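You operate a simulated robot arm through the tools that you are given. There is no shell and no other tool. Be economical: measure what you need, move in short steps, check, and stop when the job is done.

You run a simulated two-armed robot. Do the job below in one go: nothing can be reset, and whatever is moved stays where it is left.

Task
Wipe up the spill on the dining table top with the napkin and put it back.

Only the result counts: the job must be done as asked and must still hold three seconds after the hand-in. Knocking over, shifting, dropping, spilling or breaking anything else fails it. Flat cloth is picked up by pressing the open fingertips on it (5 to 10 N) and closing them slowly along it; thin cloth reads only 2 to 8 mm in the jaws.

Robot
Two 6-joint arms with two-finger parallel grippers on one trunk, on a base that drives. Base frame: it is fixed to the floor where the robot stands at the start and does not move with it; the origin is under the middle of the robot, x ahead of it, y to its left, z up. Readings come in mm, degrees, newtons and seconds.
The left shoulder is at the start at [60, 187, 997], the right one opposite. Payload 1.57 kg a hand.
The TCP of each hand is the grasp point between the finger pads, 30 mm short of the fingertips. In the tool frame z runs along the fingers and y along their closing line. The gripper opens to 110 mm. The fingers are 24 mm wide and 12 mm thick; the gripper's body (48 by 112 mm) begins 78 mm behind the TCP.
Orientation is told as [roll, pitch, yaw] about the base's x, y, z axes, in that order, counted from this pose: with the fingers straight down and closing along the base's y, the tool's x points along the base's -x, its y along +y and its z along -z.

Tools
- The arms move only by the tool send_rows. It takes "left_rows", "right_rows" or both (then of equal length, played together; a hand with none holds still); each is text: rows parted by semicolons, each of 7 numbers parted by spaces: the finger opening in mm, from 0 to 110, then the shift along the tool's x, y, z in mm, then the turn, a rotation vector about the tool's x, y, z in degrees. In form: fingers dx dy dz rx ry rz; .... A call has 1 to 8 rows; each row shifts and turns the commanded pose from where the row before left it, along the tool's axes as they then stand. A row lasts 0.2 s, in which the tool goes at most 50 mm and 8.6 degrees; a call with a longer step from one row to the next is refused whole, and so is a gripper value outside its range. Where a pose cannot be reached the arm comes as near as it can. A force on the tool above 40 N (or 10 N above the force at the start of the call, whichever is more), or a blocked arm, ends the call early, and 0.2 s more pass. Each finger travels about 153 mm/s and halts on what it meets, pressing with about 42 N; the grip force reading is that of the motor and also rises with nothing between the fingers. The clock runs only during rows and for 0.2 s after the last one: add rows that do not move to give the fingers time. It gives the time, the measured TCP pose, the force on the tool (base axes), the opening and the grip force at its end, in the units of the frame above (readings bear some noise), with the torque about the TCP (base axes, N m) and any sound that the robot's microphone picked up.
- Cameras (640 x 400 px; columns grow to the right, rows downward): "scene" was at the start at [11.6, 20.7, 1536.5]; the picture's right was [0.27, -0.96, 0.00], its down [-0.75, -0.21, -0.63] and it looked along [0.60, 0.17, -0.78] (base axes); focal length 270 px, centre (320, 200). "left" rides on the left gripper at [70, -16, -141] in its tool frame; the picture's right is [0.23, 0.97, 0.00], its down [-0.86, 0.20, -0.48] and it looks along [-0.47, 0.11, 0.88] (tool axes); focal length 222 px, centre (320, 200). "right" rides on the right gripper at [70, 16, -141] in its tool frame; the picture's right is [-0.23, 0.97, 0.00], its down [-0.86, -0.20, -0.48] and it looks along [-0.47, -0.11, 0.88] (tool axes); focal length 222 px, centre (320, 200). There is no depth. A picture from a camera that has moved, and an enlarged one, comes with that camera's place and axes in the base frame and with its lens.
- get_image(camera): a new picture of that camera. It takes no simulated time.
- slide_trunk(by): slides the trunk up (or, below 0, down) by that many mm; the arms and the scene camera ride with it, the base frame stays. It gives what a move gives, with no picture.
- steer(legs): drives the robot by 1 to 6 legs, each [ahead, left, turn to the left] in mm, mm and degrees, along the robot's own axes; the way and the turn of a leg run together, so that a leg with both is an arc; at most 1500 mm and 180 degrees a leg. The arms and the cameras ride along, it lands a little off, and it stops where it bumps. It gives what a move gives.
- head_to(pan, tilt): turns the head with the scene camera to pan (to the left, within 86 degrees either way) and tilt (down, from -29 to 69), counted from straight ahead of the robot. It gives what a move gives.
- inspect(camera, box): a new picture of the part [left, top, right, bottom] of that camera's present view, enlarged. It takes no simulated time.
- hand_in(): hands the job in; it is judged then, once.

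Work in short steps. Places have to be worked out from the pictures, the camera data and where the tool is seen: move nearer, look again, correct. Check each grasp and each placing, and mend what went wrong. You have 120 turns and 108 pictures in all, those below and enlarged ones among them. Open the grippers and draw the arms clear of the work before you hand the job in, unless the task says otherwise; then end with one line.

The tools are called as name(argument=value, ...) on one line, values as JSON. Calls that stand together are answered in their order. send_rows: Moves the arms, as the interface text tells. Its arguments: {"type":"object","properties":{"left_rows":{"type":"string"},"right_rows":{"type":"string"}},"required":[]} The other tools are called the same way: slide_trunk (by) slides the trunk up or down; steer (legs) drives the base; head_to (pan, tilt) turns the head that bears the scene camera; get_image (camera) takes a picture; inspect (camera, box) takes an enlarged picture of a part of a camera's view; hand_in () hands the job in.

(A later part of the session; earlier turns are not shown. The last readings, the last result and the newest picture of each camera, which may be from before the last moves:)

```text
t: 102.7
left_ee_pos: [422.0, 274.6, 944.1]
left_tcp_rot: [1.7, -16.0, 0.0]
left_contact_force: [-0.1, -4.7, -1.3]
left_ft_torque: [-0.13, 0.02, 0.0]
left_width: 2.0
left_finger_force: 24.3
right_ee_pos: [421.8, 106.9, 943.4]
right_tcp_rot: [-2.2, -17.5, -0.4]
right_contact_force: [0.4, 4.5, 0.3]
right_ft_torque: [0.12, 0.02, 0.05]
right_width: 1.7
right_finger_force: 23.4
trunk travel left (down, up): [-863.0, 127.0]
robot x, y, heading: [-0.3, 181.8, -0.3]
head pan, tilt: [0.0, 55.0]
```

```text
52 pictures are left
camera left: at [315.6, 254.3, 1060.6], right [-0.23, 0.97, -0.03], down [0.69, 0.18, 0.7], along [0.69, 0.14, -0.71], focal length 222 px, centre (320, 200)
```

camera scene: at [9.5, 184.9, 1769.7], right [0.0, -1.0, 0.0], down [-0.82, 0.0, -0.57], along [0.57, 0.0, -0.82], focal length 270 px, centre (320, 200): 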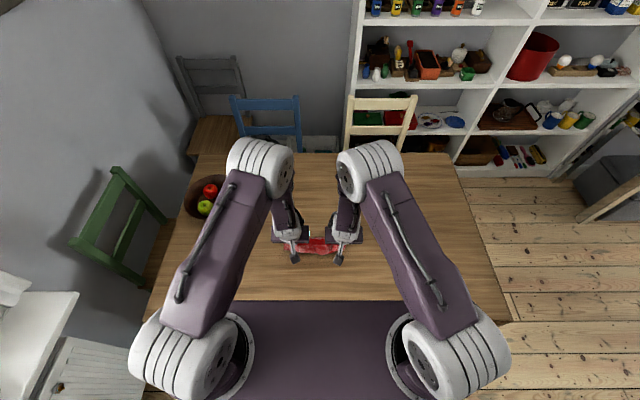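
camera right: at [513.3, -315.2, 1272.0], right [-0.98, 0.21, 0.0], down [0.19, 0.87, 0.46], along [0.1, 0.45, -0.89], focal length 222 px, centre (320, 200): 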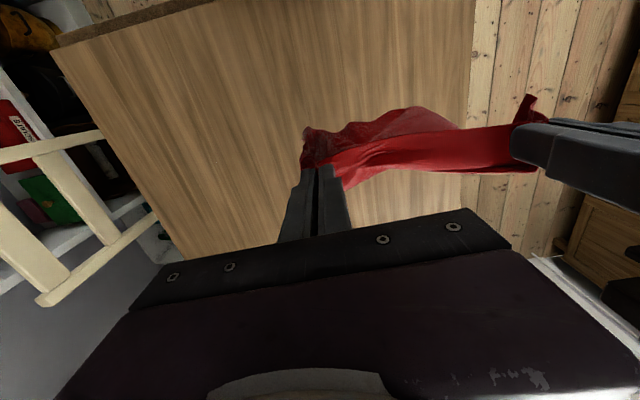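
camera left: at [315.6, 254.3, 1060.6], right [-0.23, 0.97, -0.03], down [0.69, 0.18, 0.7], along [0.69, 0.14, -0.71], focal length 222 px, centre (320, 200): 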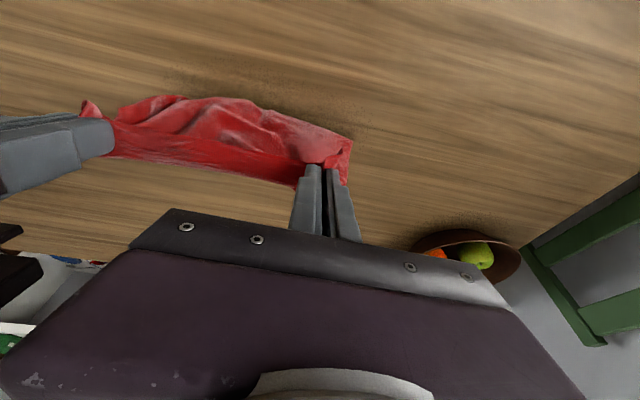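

I check where the hem is now.

inspect(camera="scene", box=[250, 180, 390, 280])

inspect(camera="left", box=[60, 60, 380, 220])

```text
4.00 times, centred on (320, 230) of scene
camera zoom: at [9.5, 184.9, 1769.7], right [0.0, -1.0, 0.0], down [-0.82, 0.0, -0.57], along [0.57, 0.0, -0.82], focal length 1082 px, centre (320, 80)
```

zoom: 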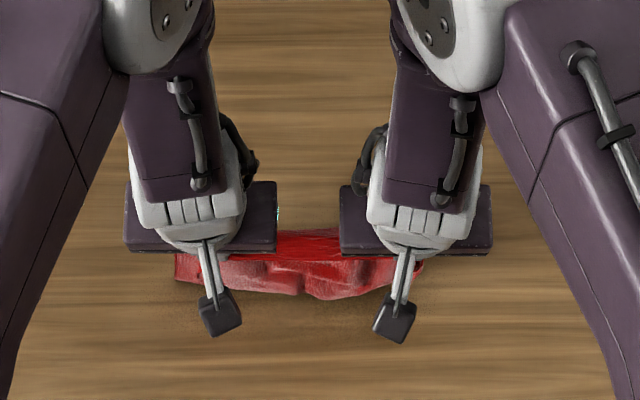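

```text
2.00 times, centred on (220, 140) of left
camera zoom: at [315.6, 254.3, 1060.6], right [-0.23, 0.97, -0.03], down [0.69, 0.18, 0.7], along [0.69, 0.14, -0.71], focal length 444 px, centre (520, 320)
```

zoom: 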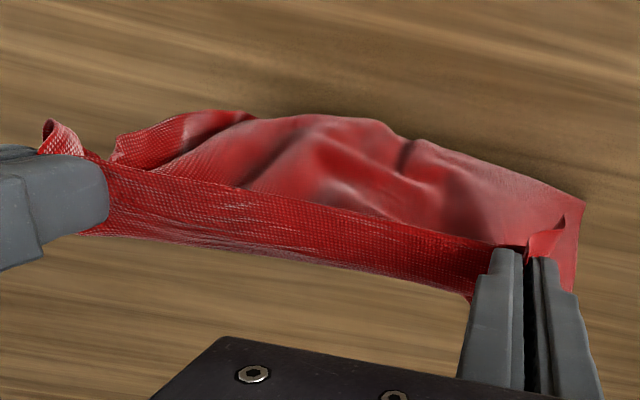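

The hem slid back with the hands since the creased cloth hangs shorter. I'll lay it the other way instead: hem down near the robot and drag forward so it trails out straight, ending with the held edge at x≈600. First raise, straighten the tools and draw back.

slide_trunk(by=120)

send_rows(left_rows="0 0 0 0 0 8 0;0 0 0 0 0 8 0;0 40 0 0 0 0 0;0 40 0 0 0 0 0;0 40 0 0 0 0 0;0 20 0 0 0 0 0;0 0 0 0 0 0 0", right_rows="0 0 0 0 0 8.5 0;0 0 0 0 0 8.5 0;0 40 0 0 0 0 0;0 40 0 0 0 0 0;0 40 0 0 0 0 0;0 20 0 0 0 0 0;0 0 0 0 0 0 0")

get_image(camera="scene")

```text
t: 104.2
left_ee_pos: [422.5, 274.5, 1065.1]
left_tcp_rot: [1.8, -16.0, 0.0]
left_contact_force: [-0.2, -1.8, 0.1]
left_ft_torque: [-0.02, 0.0, 0.03]
left_width: 1.9
left_finger_force: 23.6
right_ee_pos: [422.1, 108.8, 1064.6]
right_tcp_rot: [-2.1, -17.4, -0.1]
right_contact_force: [-0.4, 1.6, -0.5]
right_ft_torque: [0.03, 0.02, -0.02]
right_width: 2.0
right_finger_force: 23.8
trunk travel left (down, up): [-983.0, 7.0]
robot x, y, heading: [-1.1, 185.5, -0.0]
head pan, tilt: [0.0, 55.0]
```

```text
t: 105.8
left_ee_pos: [354.8, 264.7, 1061.3]
left_tcp_rot: [4.1, -10.1, 0.0]
left_contact_force: [-0.2, 0.6, -0.6]
left_ft_torque: [0.02, 0.0, 0.04]
left_width: 2.0
left_finger_force: 23.5
left hand out of reach, approached as far as the arm can: row 1, 2, 4, 5, 6
right_ee_pos: [343.1, 130.1, 1060.8]
right_tcp_rot: [-3.9, -10.0, -0.6]
right_contact_force: [-0.2, 0.2, 0.5]
right_ft_torque: [-0.02, 0.0, 0.02]
right_width: 1.8
right_finger_force: 23.5
right hand out of reach, approached as far as the arm can: row 2, 4, 5, 6
trunk travel left (down, up): [-983.0, 7.0]
robot x, y, heading: [-1.5, 184.9, -0.2]
head pan, tilt: [0.0, 55.0]
```

```text
49 pictures are left
camera scene: at [8.6, 184.6, 1889.7], right [0.0, -1.0, 0.0], down [-0.82, 0.0, -0.57], along [0.57, 0.0, -0.82], focal length 270 px, centre (320, 200)
```

scene: 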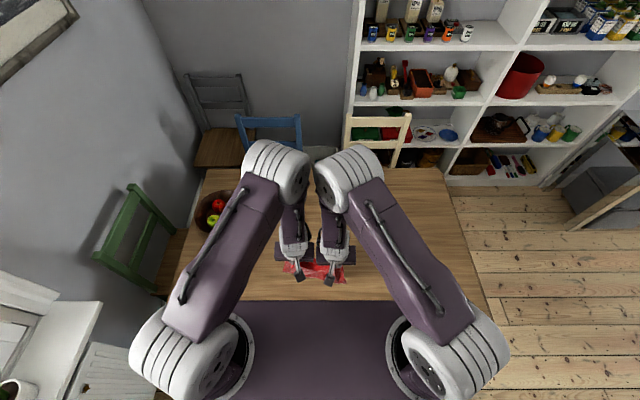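

The arms are cramped this close. I'll use the base instead: drive back 260, extend the arms forward again, then lower and drive forward to trail the cloth.

steer(legs=[[-270, 0, 0.2]])

send_rows(left_rows="0 -41 0.8 6 0 0 0;0 -41 0.8 6 0 0 0;0 -41 0.8 6 0 0 0;0 -41 0.8 6 0 0 0;0 -41 0.8 6 0 0 0;0 -41 0.8 6 0 0 0;0 0 0 0 0 0 0;0 0 0 0 0 0 0", right_rows="0 -43 -3 6 0 0 0;0 -43 -3 6 0 0 0;0 -43 -3 6 0 0 0;0 -43 -3 6 0 0 0;0 -43 -3 6 0 0 0;0 -43 -3 6 0 0 0;0 0 0 0 0 0 0;0 0 0 0 0 0 0")

```text
t: 107.7
left_ee_pos: [86.9, 266.1, 1059.9]
left_tcp_rot: [4.1, -9.8, 0.3]
left_contact_force: [1.0, 0.3, -0.3]
left_ft_torque: [0.02, 0.02, -0.01]
left_width: 1.8
left_finger_force: 23.2
right_ee_pos: [74.5, 131.7, 1060.0]
right_tcp_rot: [-4.0, -9.8, -0.2]
right_contact_force: [0.4, 0.7, 0.2]
right_ft_torque: [-0.02, 0.03, 0.0]
right_width: 1.9
right_finger_force: 23.7
trunk travel left (down, up): [-983.0, 7.0]
robot x, y, heading: [-273.0, 182.6, 0.1]
head pan, tilt: [0.0, 55.0]
```

```text
t: 109.5
left_ee_pos: [334.4, 275.7, 1070.7]
left_tcp_rot: [4.2, -10.0, 0.2]
left_contact_force: [-0.1, -0.3, 0.6]
left_ft_torque: [0.01, -0.02, 0.02]
left_width: 1.8
left_finger_force: 23.5
right_ee_pos: [332.9, 109.6, 1072.5]
right_tcp_rot: [-4.0, -10.0, -0.2]
right_contact_force: [-0.3, 0.9, -1.2]
right_ft_torque: [-0.01, -0.01, 0.03]
right_width: 1.9
right_finger_force: 24.0
trunk travel left (down, up): [-983.0, 7.0]
robot x, y, heading: [-273.7, 187.5, 0.3]
head pan, tilt: [0.0, 55.0]
```

Good: hands 607 mm ahead with level spacing. I correct the roll, back off another 75 mm so the cloth gets pulled straight, and lower until the hem touches.

send_rows(left_rows="0 0 0 0 4 0 0;0 0 0 0 0 0 0", right_rows="0 0 0 0 -4 0 0;0 0 0 0 0 0 0")

steer(legs=[[-75, 0, 0]])

slide_trunk(by=-120)

get_image(camera="scene")

get_image(camera="left")

```text
t: 110.1
left_ee_pos: [333.3, 276.4, 1070.3]
left_tcp_rot: [0.0, -9.9, 0.3]
left_contact_force: [1.0, -0.2, 0.6]
left_ft_torque: [0.02, -0.02, -0.02]
left_width: 2.0
left_finger_force: 23.9
right_ee_pos: [332.2, 109.8, 1071.0]
right_tcp_rot: [0.0, -10.0, -0.2]
right_contact_force: [0.0, -0.9, -0.4]
right_ft_torque: [0.02, 0.01, -0.02]
right_width: 1.9
right_finger_force: 23.2
trunk travel left (down, up): [-983.0, 7.0]
robot x, y, heading: [-274.0, 183.6, 0.1]
head pan, tilt: [0.0, 55.0]
```

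```text
t: 111.2
left_ee_pos: [267.3, 274.7, 1064.8]
left_tcp_rot: [0.1, -9.6, 0.2]
left_contact_force: [0.2, 0.2, -0.3]
left_ft_torque: [0.02, 0.06, 0.01]
left_width: 1.7
left_finger_force: 23.1
right_ee_pos: [265.4, 110.2, 1066.5]
right_tcp_rot: [0.1, -9.5, -0.2]
right_contact_force: [0.7, 1.0, 0.1]
right_ft_torque: [-0.01, 0.08, 0.02]
right_width: 2.0
right_finger_force: 23.8
trunk travel left (down, up): [-983.0, 7.0]
robot x, y, heading: [-348.5, 183.9, 0.1]
head pan, tilt: [0.0, 55.0]
```

```text
t: 112.7
left_ee_pos: [257.8, 275.3, 950.8]
left_tcp_rot: [0.1, -10.1, 0.1]
left_contact_force: [-0.6, 0.6, 0.5]
left_ft_torque: [0.03, 0.0, 0.02]
left_width: 1.7
left_finger_force: 23.0
right_ee_pos: [257.2, 110.2, 951.7]
right_tcp_rot: [0.0, -10.0, -0.3]
right_contact_force: [0.4, 0.0, -0.2]
right_ft_torque: [0.0, 0.0, -0.02]
right_width: 1.8
right_finger_force: 23.6
trunk travel left (down, up): [-863.0, 127.0]
robot x, y, heading: [-346.1, 184.1, 0.1]
head pan, tilt: [0.0, 55.0]
```

```text
48 pictures are left
camera scene: at [-337.3, 185.2, 1769.7], right [0.0, -1.0, 0.0], down [-0.82, 0.0, -0.57], along [0.57, 0.0, -0.82], focal length 270 px, centre (320, 200)
```

scene: 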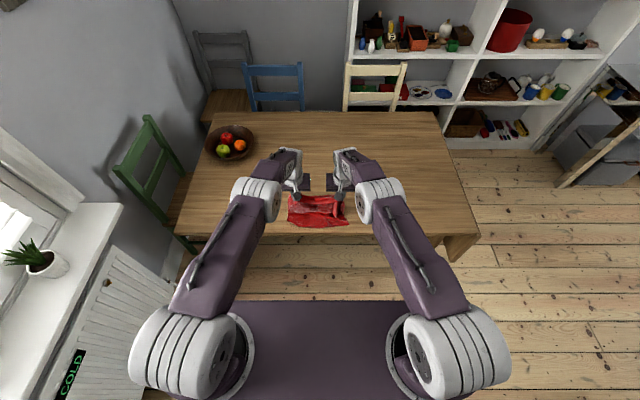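

```text
47 pictures are left
camera left: at [165.6, 257.9, 1077.4], right [-0.23, 0.97, -0.04], down [0.76, 0.2, 0.62], along [0.61, 0.11, -0.78], focal length 222 px, centre (320, 200)
```

left: 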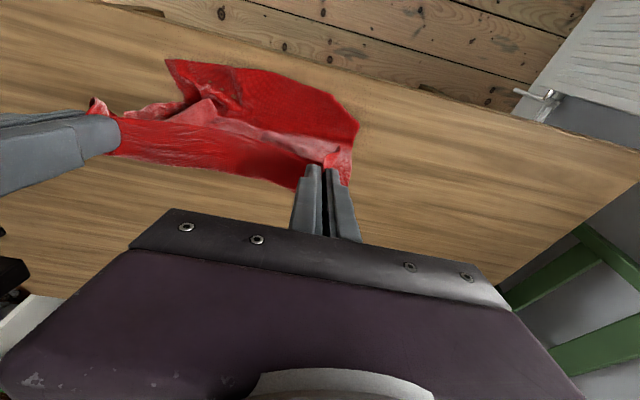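

The hem lies on the table trailing toward the robot. Now lower and drive forward in stages.

steer(legs=[[70, -2, 0]])

slide_trunk(by=-90)

steer(legs=[[90, -2, 0]])

slide_trunk(by=-60)

get_image(camera="left")

get_image(camera="scene")

```text
t: 113.7
left_ee_pos: [324.7, 272.7, 952.7]
left_tcp_rot: [0.1, -10.2, 0.1]
left_contact_force: [-0.1, 0.3, 0.0]
left_ft_torque: [0.01, -0.01, 0.0]
left_width: 1.9
left_finger_force: 23.4
right_ee_pos: [322.8, 107.6, 954.3]
right_tcp_rot: [0.0, -10.3, -0.3]
right_contact_force: [0.1, 0.4, -0.3]
right_ft_torque: [0.02, -0.06, -0.04]
right_width: 1.9
right_finger_force: 23.5
trunk travel left (down, up): [-863.0, 127.0]
robot x, y, heading: [-276.6, 182.4, -0.0]
head pan, tilt: [0.0, 55.0]
```

```text
t: 114.9
left_ee_pos: [328.3, 271.9, 860.2]
left_tcp_rot: [0.2, -10.0, 0.2]
left_contact_force: [-0.2, -1.0, 0.2]
left_ft_torque: [0.02, -0.02, -0.02]
left_width: 1.8
left_finger_force: 23.4
right_ee_pos: [327.2, 107.2, 860.3]
right_tcp_rot: [0.0, -10.0, -0.3]
right_contact_force: [0.4, -0.6, 0.0]
right_ft_torque: [-0.02, 0.0, -0.02]
right_width: 2.0
right_finger_force: 23.9
trunk travel left (down, up): [-773.0, 217.0]
robot x, y, heading: [-279.8, 183.4, -0.3]
head pan, tilt: [0.0, 55.0]
```

```text
t: 116.0
left_ee_pos: [418.0, 269.0, 859.8]
left_tcp_rot: [0.2, -10.0, 0.0]
left_contact_force: [-1.2, -0.3, -0.6]
left_ft_torque: [0.02, -0.01, 0.03]
left_width: 1.9
left_finger_force: 24.1
right_ee_pos: [415.3, 103.7, 861.6]
right_tcp_rot: [0.1, -10.0, -0.4]
right_contact_force: [0.5, -0.4, 0.8]
right_ft_torque: [0.01, -0.02, -0.01]
right_width: 2.1
right_finger_force: 23.7
trunk travel left (down, up): [-773.0, 217.0]
robot x, y, heading: [-191.5, 179.5, -0.4]
head pan, tilt: [0.0, 55.0]
```

```text
t: 117.0
left_ee_pos: [417.1, 267.8, 801.0]
left_tcp_rot: [0.1, -10.1, 0.0]
left_contact_force: [-0.6, -0.1, 0.6]
left_ft_torque: [0.06, -0.01, 0.01]
left_width: 1.8
left_finger_force: 23.9
right_ee_pos: [414.7, 104.1, 802.8]
right_tcp_rot: [-0.1, -10.1, -0.4]
right_contact_force: [-0.4, 0.9, 0.8]
right_ft_torque: [0.01, 0.0, 0.03]
right_width: 1.8
right_finger_force: 23.3
trunk travel left (down, up): [-713.0, 277.0]
robot x, y, heading: [-188.5, 180.7, 0.1]
head pan, tilt: [0.0, 55.0]
```

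```text
46 pictures are left
camera left: at [323.9, 252.3, 927.2], right [-0.22, 0.97, -0.04], down [0.76, 0.2, 0.62], along [0.61, 0.11, -0.78], focal length 222 px, centre (320, 200)
```

left: 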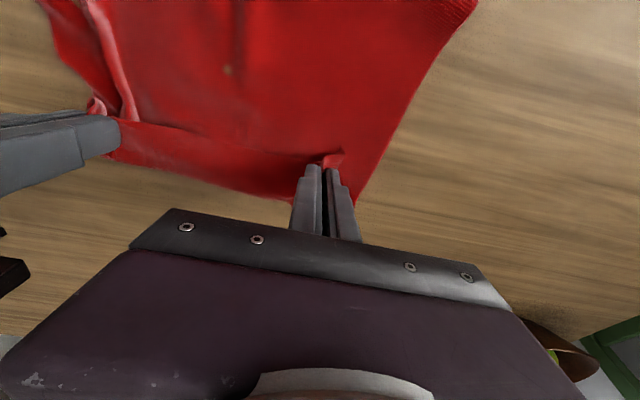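

```text
45 pictures are left
camera scene: at [-178.9, 181.2, 1619.7], right [0.0, -1.0, 0.0], down [-0.82, 0.0, -0.57], along [0.57, 0.0, -0.82], focal length 270 px, centre (320, 200)
```

scene: 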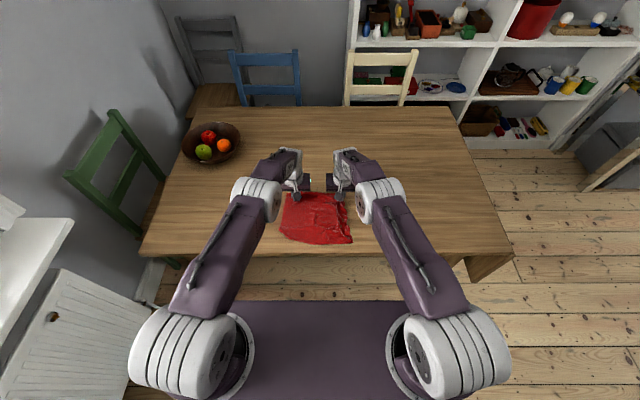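

The napkin trails out nicely. Driving forward the remaining ~176 mm.

steer(legs=[[176, 0, 0]])

slide_trunk(by=-13)

get_image(camera="scene")

get_image(camera="right")

```text
t: 118.5
left_ee_pos: [589.8, 265.8, 799.6]
left_tcp_rot: [0.1, -10.0, -0.1]
left_contact_force: [0.4, -0.5, 0.0]
left_ft_torque: [0.04, 0.0, 0.0]
left_width: 1.8
left_finger_force: 23.6
right_ee_pos: [587.8, 101.9, 801.3]
right_tcp_rot: [0.1, -9.9, -0.5]
right_contact_force: [-0.4, 1.1, 0.2]
right_ft_torque: [0.0, 0.0, -0.01]
right_width: 1.8
right_finger_force: 23.7
trunk travel left (down, up): [-713.0, 277.0]
robot x, y, heading: [-18.1, 180.5, -0.3]
head pan, tilt: [0.0, 55.0]
```

```text
t: 119.1
left_ee_pos: [588.6, 266.5, 787.5]
left_tcp_rot: [0.2, -10.1, -0.1]
left_contact_force: [-0.7, -0.1, 2.3]
left_ft_torque: [-0.01, 0.03, 0.01]
left_width: 2.1
left_finger_force: 23.3
right_ee_pos: [588.6, 101.8, 788.4]
right_tcp_rot: [-0.1, -9.9, -0.5]
right_contact_force: [0.0, -0.2, 0.6]
right_ft_torque: [-0.02, 0.02, 0.02]
right_width: 2.1
right_finger_force: 23.8
trunk travel left (down, up): [-700.0, 290.0]
robot x, y, heading: [-15.5, 178.9, -0.4]
head pan, tilt: [0.0, 55.0]
```

```text
44 pictures are left
camera scene: at [-5.6, 180.6, 1606.7], right [0.0, -1.0, 0.0], down [-0.82, 0.0, -0.57], along [0.57, 0.0, -0.82], focal length 270 px, centre (320, 200)
```

scene: 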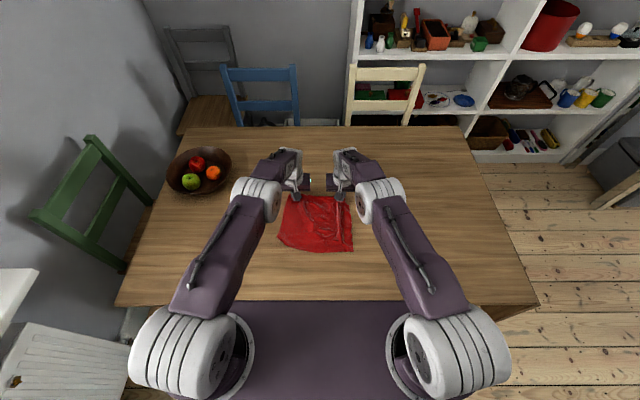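

```text
43 pictures are left
camera right: at [495.0, 119.2, 914.7], right [0.23, 0.97, 0.04], down [0.76, -0.21, 0.62], along [0.61, -0.11, -0.78], focal length 222 px, centre (320, 200)
```

right: 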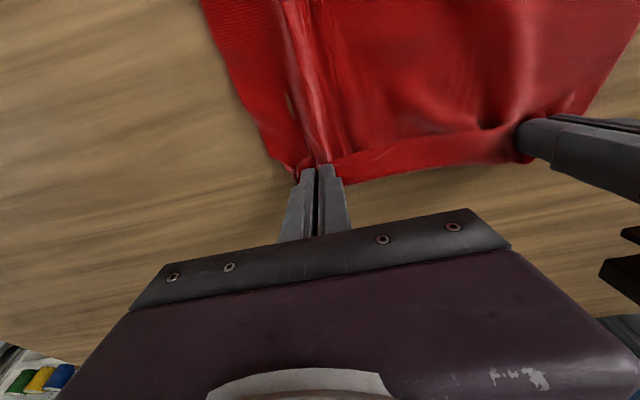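

The napkin is back; its near hem is at x≈375–408 (should be ~335), so I'll smooth it. First I release by opening slowly while lightly pressed, which spreads the gathers.

send_rows(left_rows="8 0 0 0 0 0 0;16 0 0 0 0 0 0;24 0 0 0 0 0 0;32 0 0 0 0 0 0;40 0 0 0 0 0 0;50 0 0 0 0 0 0;50 0 0 0 0 0 0", right_rows="8 0 0 1.5 0 0 0;16 0 0 0 0 0 0;24 0 0 0 0 0 0;32 0 0 0 0 0 0;40 0 0 0 0 0 0;50 0 0 0 0 0 0;50 0 0 0 0 0 0")

get_image(camera="right")

get_image(camera="left")

```text
t: 120.7
left_ee_pos: [589.7, 267.4, 787.3]
left_tcp_rot: [0.1, -10.0, -0.2]
left_contact_force: [0.4, -0.1, -0.3]
left_ft_torque: [0.03, 0.02, 0.02]
left_width: 49.8
left_finger_force: 0.1
right_ee_pos: [589.1, 102.4, 786.6]
right_tcp_rot: [0.0, -9.9, -0.5]
right_contact_force: [0.2, -0.2, -0.1]
right_ft_torque: [0.02, 0.05, 0.01]
right_width: 49.9
right_finger_force: 0.0
trunk travel left (down, up): [-700.0, 290.0]
robot x, y, heading: [-18.5, 177.3, -0.2]
head pan, tilt: [0.0, 55.0]
```

```text
42 pictures are left
camera right: at [495.0, 119.3, 913.4], right [0.23, 0.97, 0.04], down [0.76, -0.21, 0.62], along [0.61, -0.11, -0.78], focal length 222 px, centre (320, 200)
```

right: 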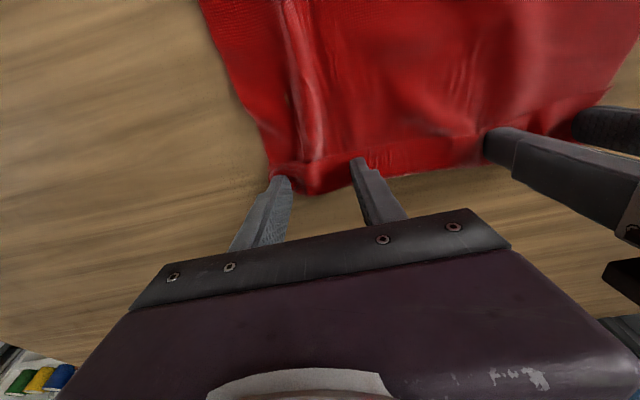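

```text
41 pictures are left
camera left: at [496.7, 251.0, 913.7], right [-0.22, 0.97, -0.04], down [0.76, 0.2, 0.62], along [0.61, 0.11, -0.78], focal length 222 px, centre (320, 200)
```

left: 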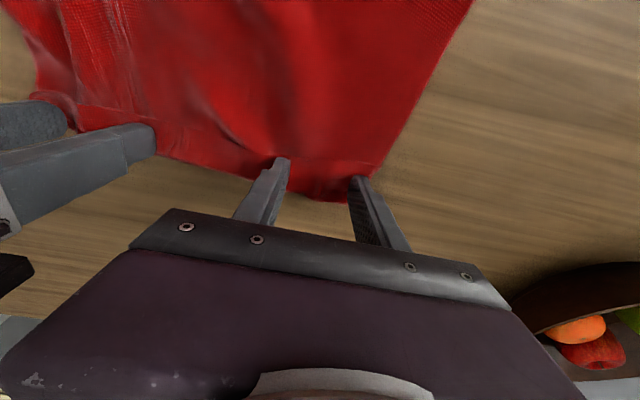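

Released. I lift straight up and back off to view the result.

slide_trunk(by=150)

steer(legs=[[-230, 0, 0.3]])

get_image(camera="scene")

get_image(camera="left")

get_image(camera="right")

```text
t: 122.5
left_ee_pos: [589.8, 267.4, 936.9]
left_tcp_rot: [0.1, -9.9, -0.1]
left_contact_force: [-1.0, -0.2, -1.1]
left_ft_torque: [0.0, 0.0, 0.01]
left_width: 50.2
left_finger_force: 0.1
right_ee_pos: [587.9, 102.3, 937.5]
right_tcp_rot: [-0.1, -9.9, -0.5]
right_contact_force: [0.2, 0.3, -0.1]
right_ft_torque: [0.04, 0.01, 0.01]
right_width: 50.3
right_finger_force: 0.1
trunk travel left (down, up): [-850.0, 140.0]
robot x, y, heading: [-16.9, 181.6, -0.3]
head pan, tilt: [0.0, 55.0]
```

```text
t: 124.2
left_ee_pos: [361.3, 269.3, 935.8]
left_tcp_rot: [0.0, -9.9, 0.1]
left_contact_force: [-0.1, 0.4, -0.9]
left_ft_torque: [-0.04, 0.02, 0.02]
left_width: 49.9
left_finger_force: 0.0
right_ee_pos: [358.6, 105.1, 934.9]
right_tcp_rot: [0.0, -9.9, -0.2]
right_contact_force: [0.0, -0.5, -0.4]
right_ft_torque: [-0.02, 0.0, 0.05]
right_width: 49.9
right_finger_force: 0.0
trunk travel left (down, up): [-850.0, 140.0]
robot x, y, heading: [-246.1, 180.3, 0.0]
head pan, tilt: [0.0, 55.0]
```

```text
40 pictures are left
camera scene: at [-232.5, 181.1, 1756.6], right [0.0, -1.0, 0.0], down [-0.82, 0.0, -0.57], along [0.57, 0.0, -0.82], focal length 270 px, centre (320, 200)
```

scene: 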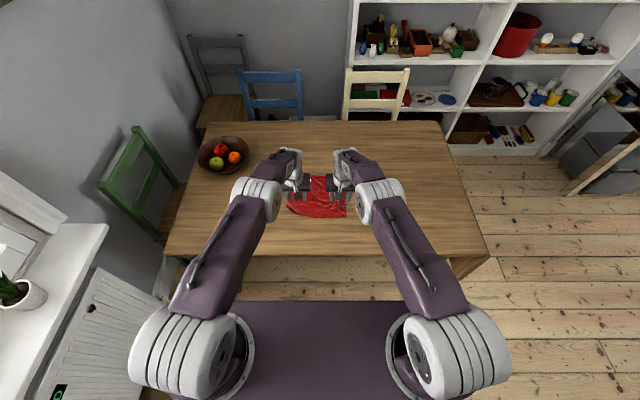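

```text
39 pictures are left
camera left: at [268.6, 253.4, 1062.9], right [-0.23, 0.97, -0.04], down [0.76, 0.2, 0.62], along [0.61, 0.11, -0.78], focal length 222 px, centre (320, 200)
```

left: 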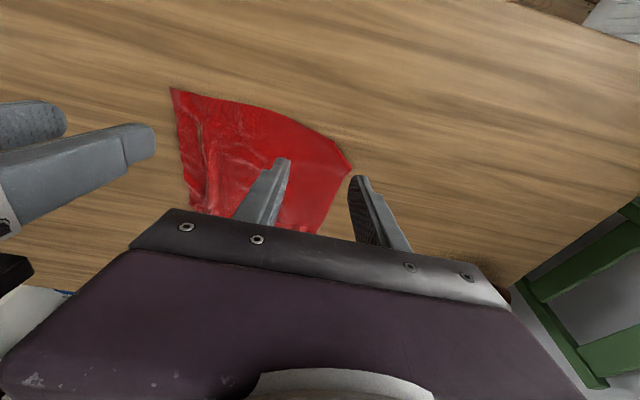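

```text
38 pictures are left
camera right: at [267.4, 121.5, 1062.7], right [0.23, 0.97, 0.04], down [0.76, -0.2, 0.62], along [0.61, -0.11, -0.79], focal length 222 px, centre (320, 200)
```

right: 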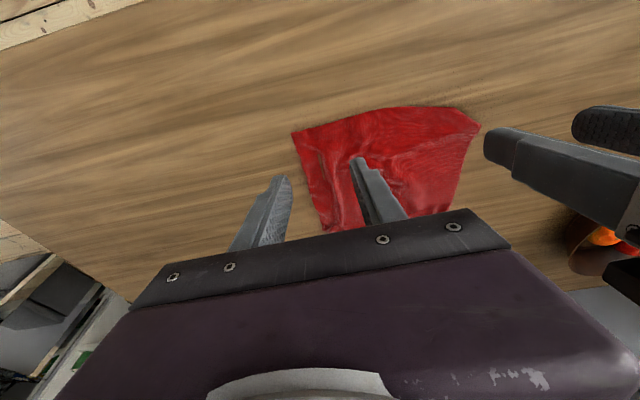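

The napkin lies at roughly NR[379,67], NL[432,332], FL[606,309], FR[590,80]: a bit creased and short at the near side. I spread the hands apart for a clear look.

send_rows(left_rows="50 0 40 0 0 0 0;50 0 40 0 0 0 0;50 0 40 0 0 0 0;50 0 0 0 0 0 0", right_rows="50 0 -40 0 0 0 0;50 0 -40 0 0 0 0;50 0 -40 0 0 0 0;50 0 0 0 0 0 0")

inspect(camera="scene", box=[260, 150, 380, 230])

```text
t: 125.2
left_ee_pos: [361.4, 390.2, 936.4]
left_tcp_rot: [0.1, -10.0, 0.2]
left_contact_force: [0.4, 0.8, -0.5]
left_ft_torque: [-0.01, 0.01, 0.01]
left_width: 50.2
left_finger_force: 0.0
right_ee_pos: [355.2, -17.7, 935.6]
right_tcp_rot: [0.0, -9.9, -0.3]
right_contact_force: [0.6, -1.1, -0.5]
right_ft_torque: [-0.01, 0.01, 0.02]
right_width: 50.3
right_finger_force: 0.0
trunk travel left (down, up): [-850.0, 140.0]
robot x, y, heading: [-242.9, 181.4, -0.1]
head pan, tilt: [0.0, 55.0]
```

```text
5.00 times, centred on (320, 190) of scene
camera zoom: at [-234.1, 181.1, 1756.7], right [0.0, -1.0, 0.0], down [-0.82, 0.0, -0.57], along [0.57, 0.0, -0.82], focal length 1352 px, centre (320, 250)
```

zoom: 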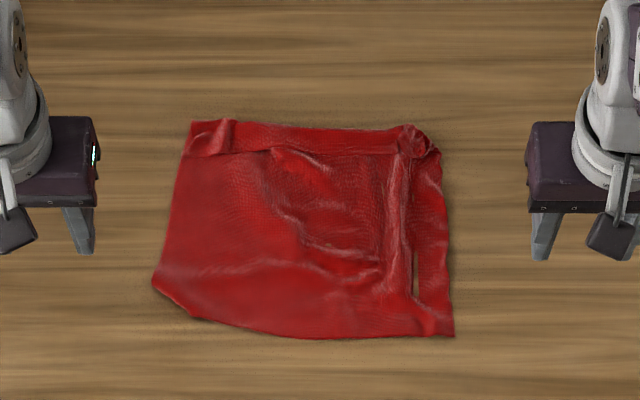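

The far strip is slightly folded and the whole sits about 20 mm far. I'll gently pull the near side toward the robot with pressed fingertips: position hands above the near corners first.

steer(legs=[[150, 0, 0]])

send_rows(left_rows="40 0 0 0 0 5 0;40 0 0 0 0 5 0;40 14 -25 0 0 0 0;40 14 -25 0 0 0 0;40 14 -25 0 0 0 0;40 14 -25 0 0 0 0;40 0 0 0 0 0 0", right_rows="40 0 0 0 0 5 0;40 0 0 0 0 5 0;40 25 30 0 0 0 0;40 25 30 0 0 0 0;40 25 30 0 0 0 0;40 25 30 0 0 0 0;40 0 0 0 0 0 0")

slide_trunk(by=-130)

get_image(camera="left")

get_image(camera="right")

```text
t: 126.6
left_ee_pos: [508.4, 388.0, 938.1]
left_tcp_rot: [0.1, -10.1, 0.0]
left_contact_force: [-0.7, -0.7, 0.0]
left_ft_torque: [-0.01, -0.01, 0.01]
left_width: 50.0
left_finger_force: 0.0
right_ee_pos: [503.2, -19.8, 938.2]
right_tcp_rot: [0.0, -10.1, -0.6]
right_contact_force: [0.3, -0.5, -0.1]
right_ft_torque: [0.0, 0.0, 0.0]
right_width: 50.3
right_finger_force: 0.0
trunk travel left (down, up): [-850.0, 140.0]
robot x, y, heading: [-95.9, 177.9, 0.2]
head pan, tilt: [0.0, 55.0]
```

```text
t: 128.2
left_ee_pos: [430.7, 286.6, 944.7]
left_tcp_rot: [0.0, 0.0, 0.0]
left_contact_force: [0.1, 0.0, 0.7]
left_ft_torque: [-0.01, 0.01, -0.03]
left_width: 40.0
left_finger_force: 0.1
left hand out of reach, approached as far as the arm can: row 2
right_ee_pos: [388.5, 103.8, 940.3]
right_tcp_rot: [0.0, 0.1, -0.5]
right_contact_force: [0.5, 0.3, -0.7]
right_ft_torque: [-0.02, 0.03, -0.01]
right_width: 39.8
right_finger_force: 0.1
right hand out of reach, approached as far as the arm can: row 2
trunk travel left (down, up): [-850.0, 140.0]
robot x, y, heading: [-95.5, 176.8, -0.4]
head pan, tilt: [0.0, 55.0]
```

```text
t: 129.7
left_ee_pos: [430.3, 287.7, 813.7]
left_tcp_rot: [0.1, 0.0, -0.1]
left_contact_force: [-0.7, -0.1, -0.2]
left_ft_torque: [0.0, -0.04, -0.02]
left_width: 40.0
left_finger_force: 0.0
right_ee_pos: [388.6, 102.0, 811.6]
right_tcp_rot: [-0.1, -0.1, -0.6]
right_contact_force: [-0.1, 0.2, 0.6]
right_ft_torque: [0.0, -0.01, 0.0]
right_width: 40.3
right_finger_force: 0.0
trunk travel left (down, up): [-720.0, 270.0]
robot x, y, heading: [-97.4, 179.3, 0.0]
head pan, tilt: [0.0, 55.0]
```

```text
36 pictures are left
camera left: at [361.5, 271.1, 955.1], right [-0.23, 0.97, 0.0], down [0.85, 0.2, 0.48], along [0.47, 0.11, -0.88], focal length 222 px, centre (320, 200)
```

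left: 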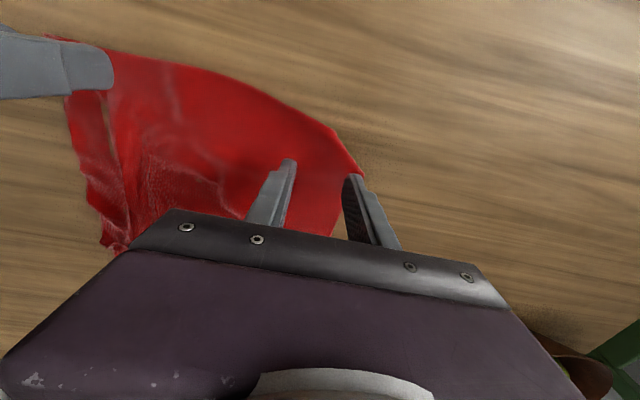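

```text
35 pictures are left
camera right: at [319.2, 119.5, 951.9], right [0.24, 0.97, 0.0], down [0.85, -0.21, 0.48], along [0.46, -0.11, -0.88], focal length 222 px, centre (320, 200)
```

right: 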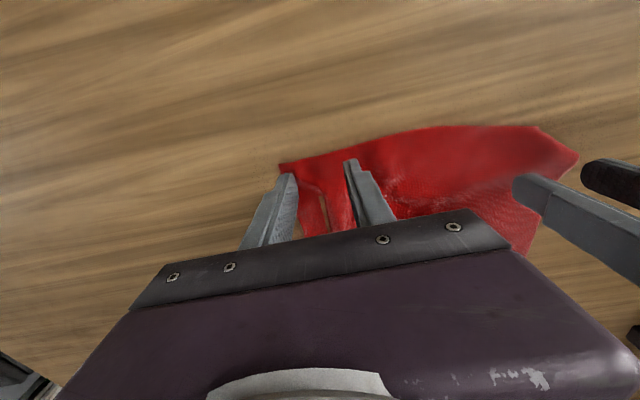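

Fingers are above cloth near both corners. Shift 10 mm inward and lower to contact.

send_rows(left_rows="40 -10 -6 15 0 0 0;40 0 0 13 0 0 0;40 0 0 3 0 0 0;40 0 0 0 0 0 0", right_rows="40 -10 6 15 0 0 0;40 0 0 11 0 0 0;40 0 0 3 0 0 0;40 0 0 0 0 0 0")

```text
t: 130.7
left_ee_pos: [441.5, 281.1, 783.6]
left_tcp_rot: [0.1, 0.0, -0.1]
left_contact_force: [0.4, -0.2, -0.4]
left_ft_torque: [0.03, -0.01, 0.02]
left_width: 39.8
left_finger_force: 0.1
right_ee_pos: [399.3, 108.7, 782.6]
right_tcp_rot: [0.0, 0.1, -0.6]
right_contact_force: [-0.4, 0.0, 0.2]
right_ft_torque: [-0.03, -0.02, -0.05]
right_width: 40.0
right_finger_force: 0.0
trunk travel left (down, up): [-720.0, 270.0]
robot x, y, heading: [-100.1, 179.7, -0.1]
head pan, tilt: [0.0, 55.0]
```

send_rows(left_rows="40 0 0 2.5 0 0 0;40 0 0 0 0 0 0", right_rows="40 0 0 1.7 0 0 0;40 0 0 0 0 0 0")

```text
t: 131.3
left_ee_pos: [440.7, 280.8, 782.3]
left_tcp_rot: [0.1, -0.2, 0.0]
left_contact_force: [0.5, -0.5, 0.4]
left_ft_torque: [0.05, 0.01, 0.01]
left_width: 39.9
left_finger_force: 0.0
right_ee_pos: [399.5, 107.5, 780.4]
right_tcp_rot: [0.1, -0.1, -0.4]
right_contact_force: [0.9, -0.9, 9.1]
right_ft_torque: [-0.12, 0.05, 0.03]
right_width: 39.9
right_finger_force: 0.0
trunk travel left (down, up): [-720.0, 270.0]
robot x, y, heading: [-99.6, 183.7, 0.0]
head pan, tilt: [0.0, 55.0]
```

Right presses 9 N; left lowers a bit more, then both pull toward the robot (left 75 mm, right 45 mm).

send_rows(left_rows="40 0 0 1.4 0 0 0;40 0 0 0 0 0 0;40 15 0 0.3 0 0 0;40 15 0 0 0 0 0;40 15 0 0 0 0 0;40 15 0 0 0 0 0;40 15 0 0 0 0 0;40 0 0 0 0 0 0", right_rows="40 0 0 0 0 0 0;40 0 0 0 0 0 0;40 9 -2 0 0 0 0;40 9 -2 0 0 0 0;40 9 -2 0 0 0 0;40 9 -2 0 0 0 0;40 9 -2 0 0 0 0;40 0 0 0 0 0 0")

get_image(camera="left")

get_image(camera="right")

```text
t: 133.1
left_ee_pos: [365.9, 281.9, 781.4]
left_tcp_rot: [0.1, -0.3, 0.1]
left_contact_force: [7.5, -0.5, 34.8]
left_ft_torque: [0.5, 0.07, -0.05]
left_width: 39.9
left_finger_force: 0.0
right_ee_pos: [351.3, 98.3, 782.0]
right_tcp_rot: [0.0, -0.1, -0.6]
right_contact_force: [-0.4, 0.7, 0.7]
right_ft_torque: [-0.01, 0.0, 0.03]
right_width: 39.8
right_finger_force: 0.1
trunk travel left (down, up): [-720.0, 270.0]
robot x, y, heading: [-100.5, 181.6, 0.1]
head pan, tilt: [0.0, 55.0]
```

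```text
34 pictures are left
camera left: at [295.6, 264.9, 921.5], right [-0.23, 0.97, 0.0], down [0.85, 0.2, 0.48], along [0.47, 0.11, -0.88], focal length 222 px, centre (320, 200)
```

left: 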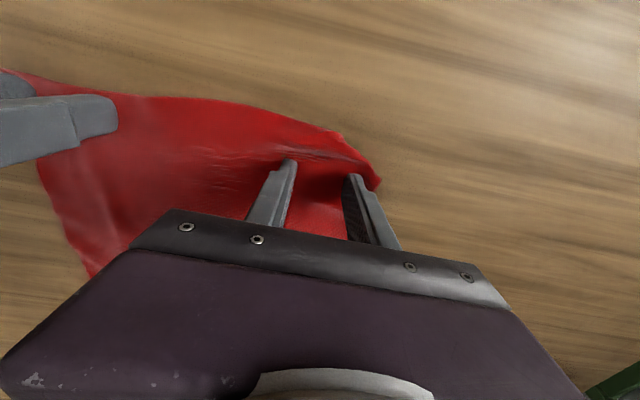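

```text
33 pictures are left
camera right: at [281.6, 114.2, 922.9], right [0.24, 0.97, 0.0], down [0.85, -0.21, 0.48], along [0.47, -0.11, -0.88], focal length 222 px, centre (320, 200)
```

right: 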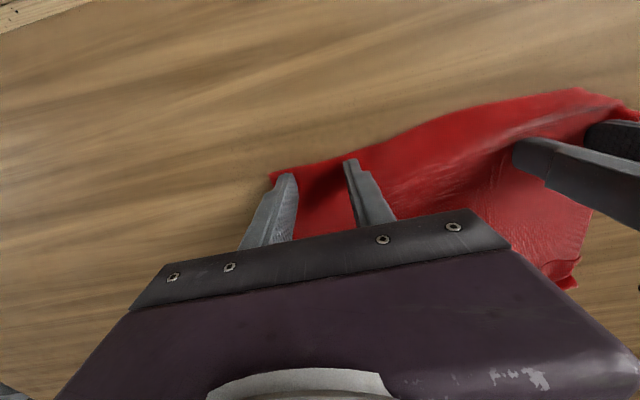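

The near side came along. I lift, spread the hands and look.

slide_trunk(by=150)

send_rows(left_rows="40 -5 40 0 0 0 0;40 -5 40 0 0 0 0;40 -5 40 0 0 0 0;40 0 0 0 0 0 0", right_rows="40 -5 -40 0 0 0 0;40 -5 -40 0 0 0 0;40 -5 -40 0 0 0 0;40 0 0 0 0 0 0")

get_image(camera="scene")

inspect(camera="scene", box=[250, 160, 390, 260])

```text
t: 134.9
left_ee_pos: [366.9, 281.7, 930.2]
left_tcp_rot: [0.1, 0.0, 0.0]
left_contact_force: [0.4, -0.2, -0.3]
left_ft_torque: [0.0, -0.01, 0.01]
left_width: 39.7
left_finger_force: 0.0
right_ee_pos: [352.6, 96.7, 930.0]
right_tcp_rot: [0.1, 0.1, -0.5]
right_contact_force: [0.0, 0.3, 0.7]
right_ft_torque: [0.0, -0.03, -0.01]
right_width: 40.0
right_finger_force: 0.1
trunk travel left (down, up): [-870.0, 120.0]
robot x, y, heading: [-94.6, 179.5, -0.3]
head pan, tilt: [0.0, 55.0]
```

```text
t: 135.9
left_ee_pos: [382.3, 401.2, 929.9]
left_tcp_rot: [0.1, 0.0, 0.0]
left_contact_force: [-0.8, 1.0, -0.1]
left_ft_torque: [0.0, 0.0, 0.01]
left_width: 39.8
left_finger_force: 0.0
right_ee_pos: [364.4, -21.4, 932.2]
right_tcp_rot: [0.1, 0.1, -0.6]
right_contact_force: [0.0, 0.3, -0.2]
right_ft_torque: [0.0, -0.01, -0.01]
right_width: 39.9
right_finger_force: 0.1
trunk travel left (down, up): [-870.0, 120.0]
robot x, y, heading: [-95.6, 181.7, -0.3]
head pan, tilt: [0.0, 55.0]
```

```text
32 pictures are left
camera scene: at [-85.8, 180.9, 1776.7], right [0.0, -1.0, 0.0], down [-0.82, 0.0, -0.57], along [0.57, 0.0, -0.82], focal length 270 px, centre (320, 200)
```

scene: 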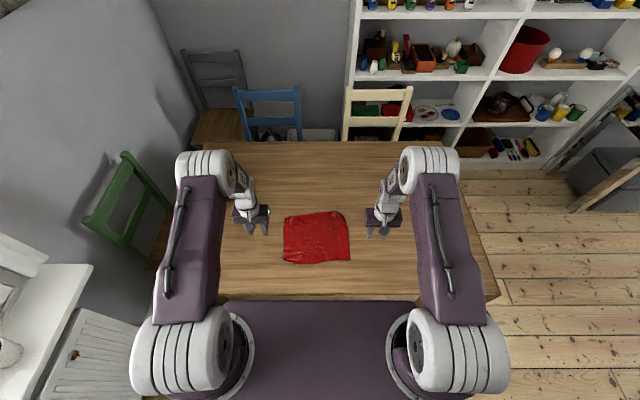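

```text
4.00 times, centred on (320, 210) of scene
camera zoom: at [-85.8, 180.9, 1776.7], right [0.0, -1.0, 0.0], down [-0.82, 0.0, -0.57], along [0.57, 0.0, -0.82], focal length 1082 px, centre (320, 160)
```

zoom: 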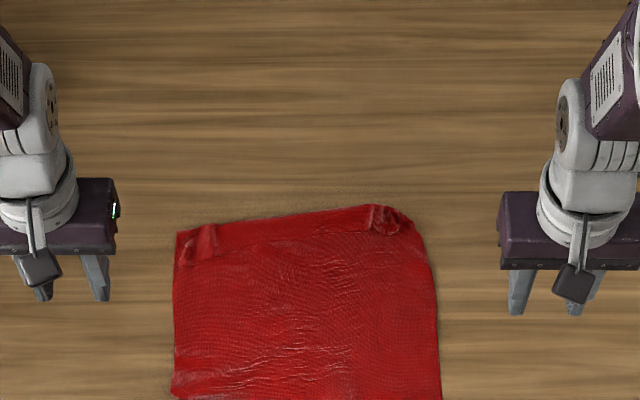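

The near edge is now right (x≈326). The far edge is at x≈531–565 instead of ~616, so I do the same there: press near the far corners and draw them forward.

steer(legs=[[93, 0, 0.3]])

send_rows(left_rows="40 -9 -25 0 0 0 0;40 -9 -25 0 0 0 0;40 -9 -25 0 0 0 0;40 -8 -25 0 0 0 0;40 0 0 0 0 -5 0;40 0 0 0 0 -5 0;40 0 0 0 0 0 0", right_rows="40 -21 31 0 0 0 0;40 -21 31 0 0 0 0;40 -21 31 0 0 0 0;40 -20 31 0 0 0 0;40 0 0 0 0 -5 0;40 0 0 0 0 -5 0;40 0 0 0 0 0 0")

slide_trunk(by=-120)

get_image(camera="left")

get_image(camera="right")

```text
t: 137.0
left_ee_pos: [468.8, 402.7, 930.8]
left_tcp_rot: [0.1, -0.3, 0.4]
left_contact_force: [-0.8, -0.2, 0.4]
left_ft_torque: [0.0, -0.03, -0.01]
left_width: 39.8
left_finger_force: 0.2
right_ee_pos: [454.2, -19.6, 935.2]
right_tcp_rot: [-0.1, -0.1, -0.2]
right_contact_force: [-0.6, -0.4, 1.1]
right_ft_torque: [-0.01, -0.07, 0.0]
right_width: 40.0
right_finger_force: 0.1
trunk travel left (down, up): [-870.0, 120.0]
robot x, y, heading: [-5.2, 180.4, 0.1]
head pan, tilt: [0.0, 55.0]
```

```text
t: 138.6
left_ee_pos: [507.3, 303.7, 929.9]
left_tcp_rot: [0.2, -10.0, 0.3]
left_contact_force: [0.1, -0.2, -0.7]
left_ft_torque: [-0.01, -0.02, -0.05]
left_width: 39.8
left_finger_force: 0.0
right_ee_pos: [540.3, 104.8, 932.7]
right_tcp_rot: [0.0, -10.0, -0.2]
right_contact_force: [-0.2, -0.6, -0.3]
right_ft_torque: [0.0, 0.05, 0.01]
right_width: 40.0
right_finger_force: 0.1
trunk travel left (down, up): [-870.0, 120.0]
robot x, y, heading: [-1.9, 177.6, 0.5]
head pan, tilt: [0.0, 55.0]
```

```text
t: 140.1
left_ee_pos: [508.7, 303.6, 809.8]
left_tcp_rot: [0.1, -10.1, 0.2]
left_contact_force: [0.2, -0.3, 0.0]
left_ft_torque: [0.02, 0.0, -0.02]
left_width: 39.8
left_finger_force: 0.2
right_ee_pos: [540.4, 104.4, 814.1]
right_tcp_rot: [0.0, -9.9, -0.3]
right_contact_force: [0.3, 1.1, -0.2]
right_ft_torque: [0.0, 0.03, 0.01]
right_width: 40.1
right_finger_force: 0.0
trunk travel left (down, up): [-750.0, 240.0]
robot x, y, heading: [-3.9, 181.3, -0.2]
head pan, tilt: [0.0, 55.0]
```

```text
30 pictures are left
camera left: at [414.3, 286.8, 936.5], right [-0.23, 0.97, -0.04], down [0.76, 0.2, 0.62], along [0.61, 0.11, -0.78], focal length 222 px, centre (320, 200)
```

left: 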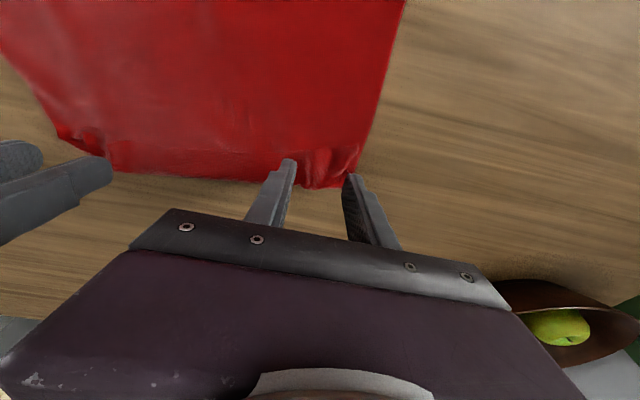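

```text
29 pictures are left
camera right: at [447.8, 120.9, 939.9], right [0.23, 0.97, 0.04], down [0.76, -0.2, 0.62], along [0.61, -0.11, -0.78], focal length 222 px, centre (320, 200)
```

right: 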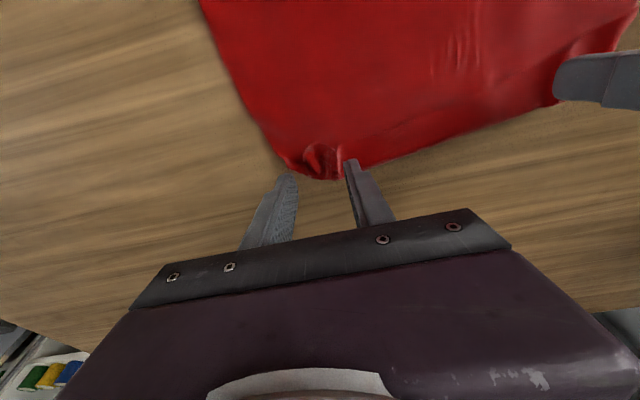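

Fingertips are just inside the far edge, over the folded strip. Lowering to contact.

send_rows(left_rows="40 0 0 12 0 0 0;40 0 0 11 0 0 0;40 0 0 0 0 0 0", right_rows="40 0 0 15 0 0 0;40 0 0 12 0 0 0;40 0 0 0 0 0 0")

```text
t: 140.9
left_ee_pos: [510.6, 304.0, 787.7]
left_tcp_rot: [0.1, -10.0, 0.2]
left_contact_force: [0.3, 0.3, 0.5]
left_ft_torque: [-0.04, -0.01, 0.01]
left_width: 40.0
left_finger_force: 0.1
right_ee_pos: [544.5, 105.5, 786.0]
right_tcp_rot: [0.1, -10.0, -0.2]
right_contact_force: [0.4, -0.1, -0.1]
right_ft_torque: [-0.03, 0.01, 0.01]
right_width: 40.2
right_finger_force: 0.0
trunk travel left (down, up): [-750.0, 240.0]
robot x, y, heading: [-3.2, 179.3, 0.1]
head pan, tilt: [0.0, 55.0]
```

send_rows(left_rows="40 0 0 3.5 0 0 0;40 0 0 0 0 0 0", right_rows="40 0 0 2.5 0 0 0;40 0 0 0 0 0 0")

```text
t: 141.5
left_ee_pos: [511.7, 301.2, 784.5]
left_tcp_rot: [0.1, -10.0, 0.3]
left_contact_force: [0.2, -0.5, -0.2]
left_ft_torque: [-0.01, -0.02, -0.02]
left_width: 40.0
left_finger_force: 0.1
right_ee_pos: [547.0, 104.0, 784.6]
right_tcp_rot: [0.0, -9.9, -0.2]
right_contact_force: [0.1, 0.8, 0.3]
right_ft_torque: [0.02, 0.0, 0.01]
right_width: 40.0
right_finger_force: 0.0
trunk travel left (down, up): [-750.0, 240.0]
robot x, y, heading: [-3.5, 179.7, 0.1]
head pan, tilt: [0.0, 55.0]
```

Not yet in contact; lowering a little more.

send_rows(left_rows="40 0 0 1.5 0 0 0;40 0 0 0.7 0 0 0;40 0 0 0 0 0 0", right_rows="40 0 0 1.5 0 0 0;40 0 0 0.7 0 0 0;40 0 0 0 0 0 0")

```text
t: 142.3
left_ee_pos: [512.8, 302.1, 783.3]
left_tcp_rot: [0.2, -10.1, 0.2]
left_contact_force: [0.9, 0.1, 7.4]
left_ft_torque: [0.2, 0.0, 0.04]
left_width: 40.0
left_finger_force: 0.4
right_ee_pos: [546.0, 103.1, 782.6]
right_tcp_rot: [0.0, -10.2, -0.3]
right_contact_force: [1.5, 0.0, 7.9]
right_ft_torque: [0.19, 0.02, -0.05]
right_width: 40.6
right_finger_force: 0.1
trunk travel left (down, up): [-750.0, 240.0]
robot x, y, heading: [-3.5, 177.2, 0.2]
head pan, tilt: [0.0, 55.0]
```

Both press ~8 N. Drawing forward: left ~66 mm, right ~48 mm and slightly outward.

send_rows(left_rows="40 -10.8 0 1.9 0 0 0;40 -10.8 0 1.9 0 0 0;40 -10.8 0 1.9 0 0 0;40 -10.8 0 1.9 0 0 0;40 -10.8 0 1.9 0 0 0;40 -10.8 0 1.9 0 0 0;40 0 0 0 0 0 0", right_rows="40 -7.9 -3 1.4 0 0 0;40 -7.9 -3 1.4 0 0 0;40 -7.9 -3 1.4 0 0 0;40 -7.9 -3 1.4 0 0 0;40 -7.9 -3 1.4 0 0 0;40 -7.9 -3 1.4 0 0 0;40 0 0 0 0 0 0")

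slide_trunk(by=130)

steer(legs=[[-100, 0, 0]])

send_rows(left_rows="40 0 40 0 0 0 0;40 0 40 0 0 0 0;40 0 40 0 0 0 0;40 0 0 0 0 0 0", right_rows="40 0 -40 0 0 0 0;40 0 -40 0 0 0 0;40 0 -40 0 0 0 0;40 0 0 0 0 0 0")

inspect(camera="scene", box=[240, 150, 400, 270])

```text
t: 143.9
left_ee_pos: [578.0, 303.7, 782.7]
left_tcp_rot: [0.0, -10.2, 0.2]
left_contact_force: [-3.3, -0.9, 14.7]
left_ft_torque: [0.27, 0.17, 0.03]
left_width: 39.0
left_finger_force: 0.2
right_ee_pos: [590.2, 86.3, 785.0]
right_tcp_rot: [0.0, -10.1, -0.1]
right_contact_force: [0.7, 0.7, 1.0]
right_ft_torque: [-0.04, 0.01, -0.02]
right_width: 40.2
right_finger_force: 0.1
trunk travel left (down, up): [-750.0, 240.0]
robot x, y, heading: [-4.7, 178.1, 0.3]
head pan, tilt: [0.0, 55.0]
```

```text
t: 145.5
left_ee_pos: [578.7, 303.4, 911.0]
left_tcp_rot: [0.1, -10.0, 0.3]
left_contact_force: [0.5, 0.2, -0.2]
left_ft_torque: [-0.02, 0.0, -0.01]
left_width: 40.1
left_finger_force: 0.0
right_ee_pos: [591.5, 86.1, 912.2]
right_tcp_rot: [0.0, -9.9, -0.3]
right_contact_force: [0.0, -0.2, -0.3]
right_ft_torque: [-0.01, 0.02, -0.02]
right_width: 40.2
right_finger_force: 0.0
trunk travel left (down, up): [-880.0, 110.0]
robot x, y, heading: [-6.0, 180.8, 0.5]
head pan, tilt: [0.0, 55.0]
```

```text
t: 146.6
left_ee_pos: [480.8, 305.2, 910.2]
left_tcp_rot: [0.0, -9.8, 0.3]
left_contact_force: [0.2, 0.5, 0.3]
left_ft_torque: [-0.01, 0.0, 0.0]
left_width: 39.9
left_finger_force: 0.0
right_ee_pos: [494.0, 87.4, 912.2]
right_tcp_rot: [0.0, -9.8, -0.3]
right_contact_force: [0.3, -0.1, 0.4]
right_ft_torque: [0.0, 0.04, 0.0]
right_width: 40.0
right_finger_force: 0.2
trunk travel left (down, up): [-880.0, 110.0]
robot x, y, heading: [-106.9, 180.3, -0.0]
head pan, tilt: [0.0, 55.0]
```

```text
t: 147.6
left_ee_pos: [477.4, 426.4, 908.2]
left_tcp_rot: [0.1, -10.0, 0.3]
left_contact_force: [-0.4, -0.4, -0.1]
left_ft_torque: [-0.03, -0.01, 0.02]
left_width: 40.2
left_finger_force: 0.1
right_ee_pos: [493.3, -32.5, 912.6]
right_tcp_rot: [0.0, -10.0, -0.2]
right_contact_force: [0.2, 0.6, 0.4]
right_ft_torque: [0.0, -0.03, -0.01]
right_width: 39.9
right_finger_force: 0.0
trunk travel left (down, up): [-880.0, 110.0]
robot x, y, heading: [-103.7, 180.0, -0.0]
head pan, tilt: [0.0, 55.0]
```

```text
3.33 times, centred on (320, 210) of scene
camera zoom: at [-92.4, 180.7, 1786.6], right [0.0, -1.0, 0.0], down [-0.82, 0.0, -0.57], along [0.57, 0.0, -0.82], focal length 901 px, centre (320, 167)
```

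zoom: 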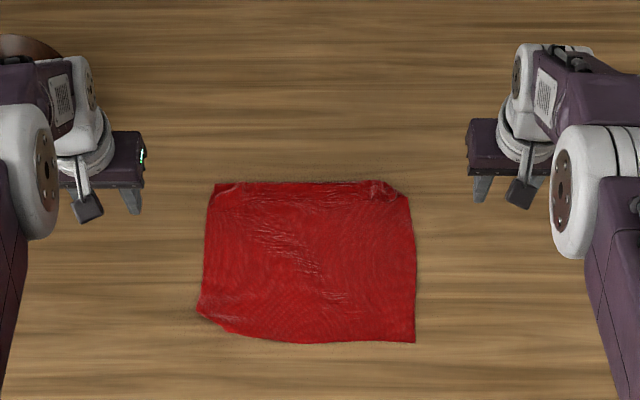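

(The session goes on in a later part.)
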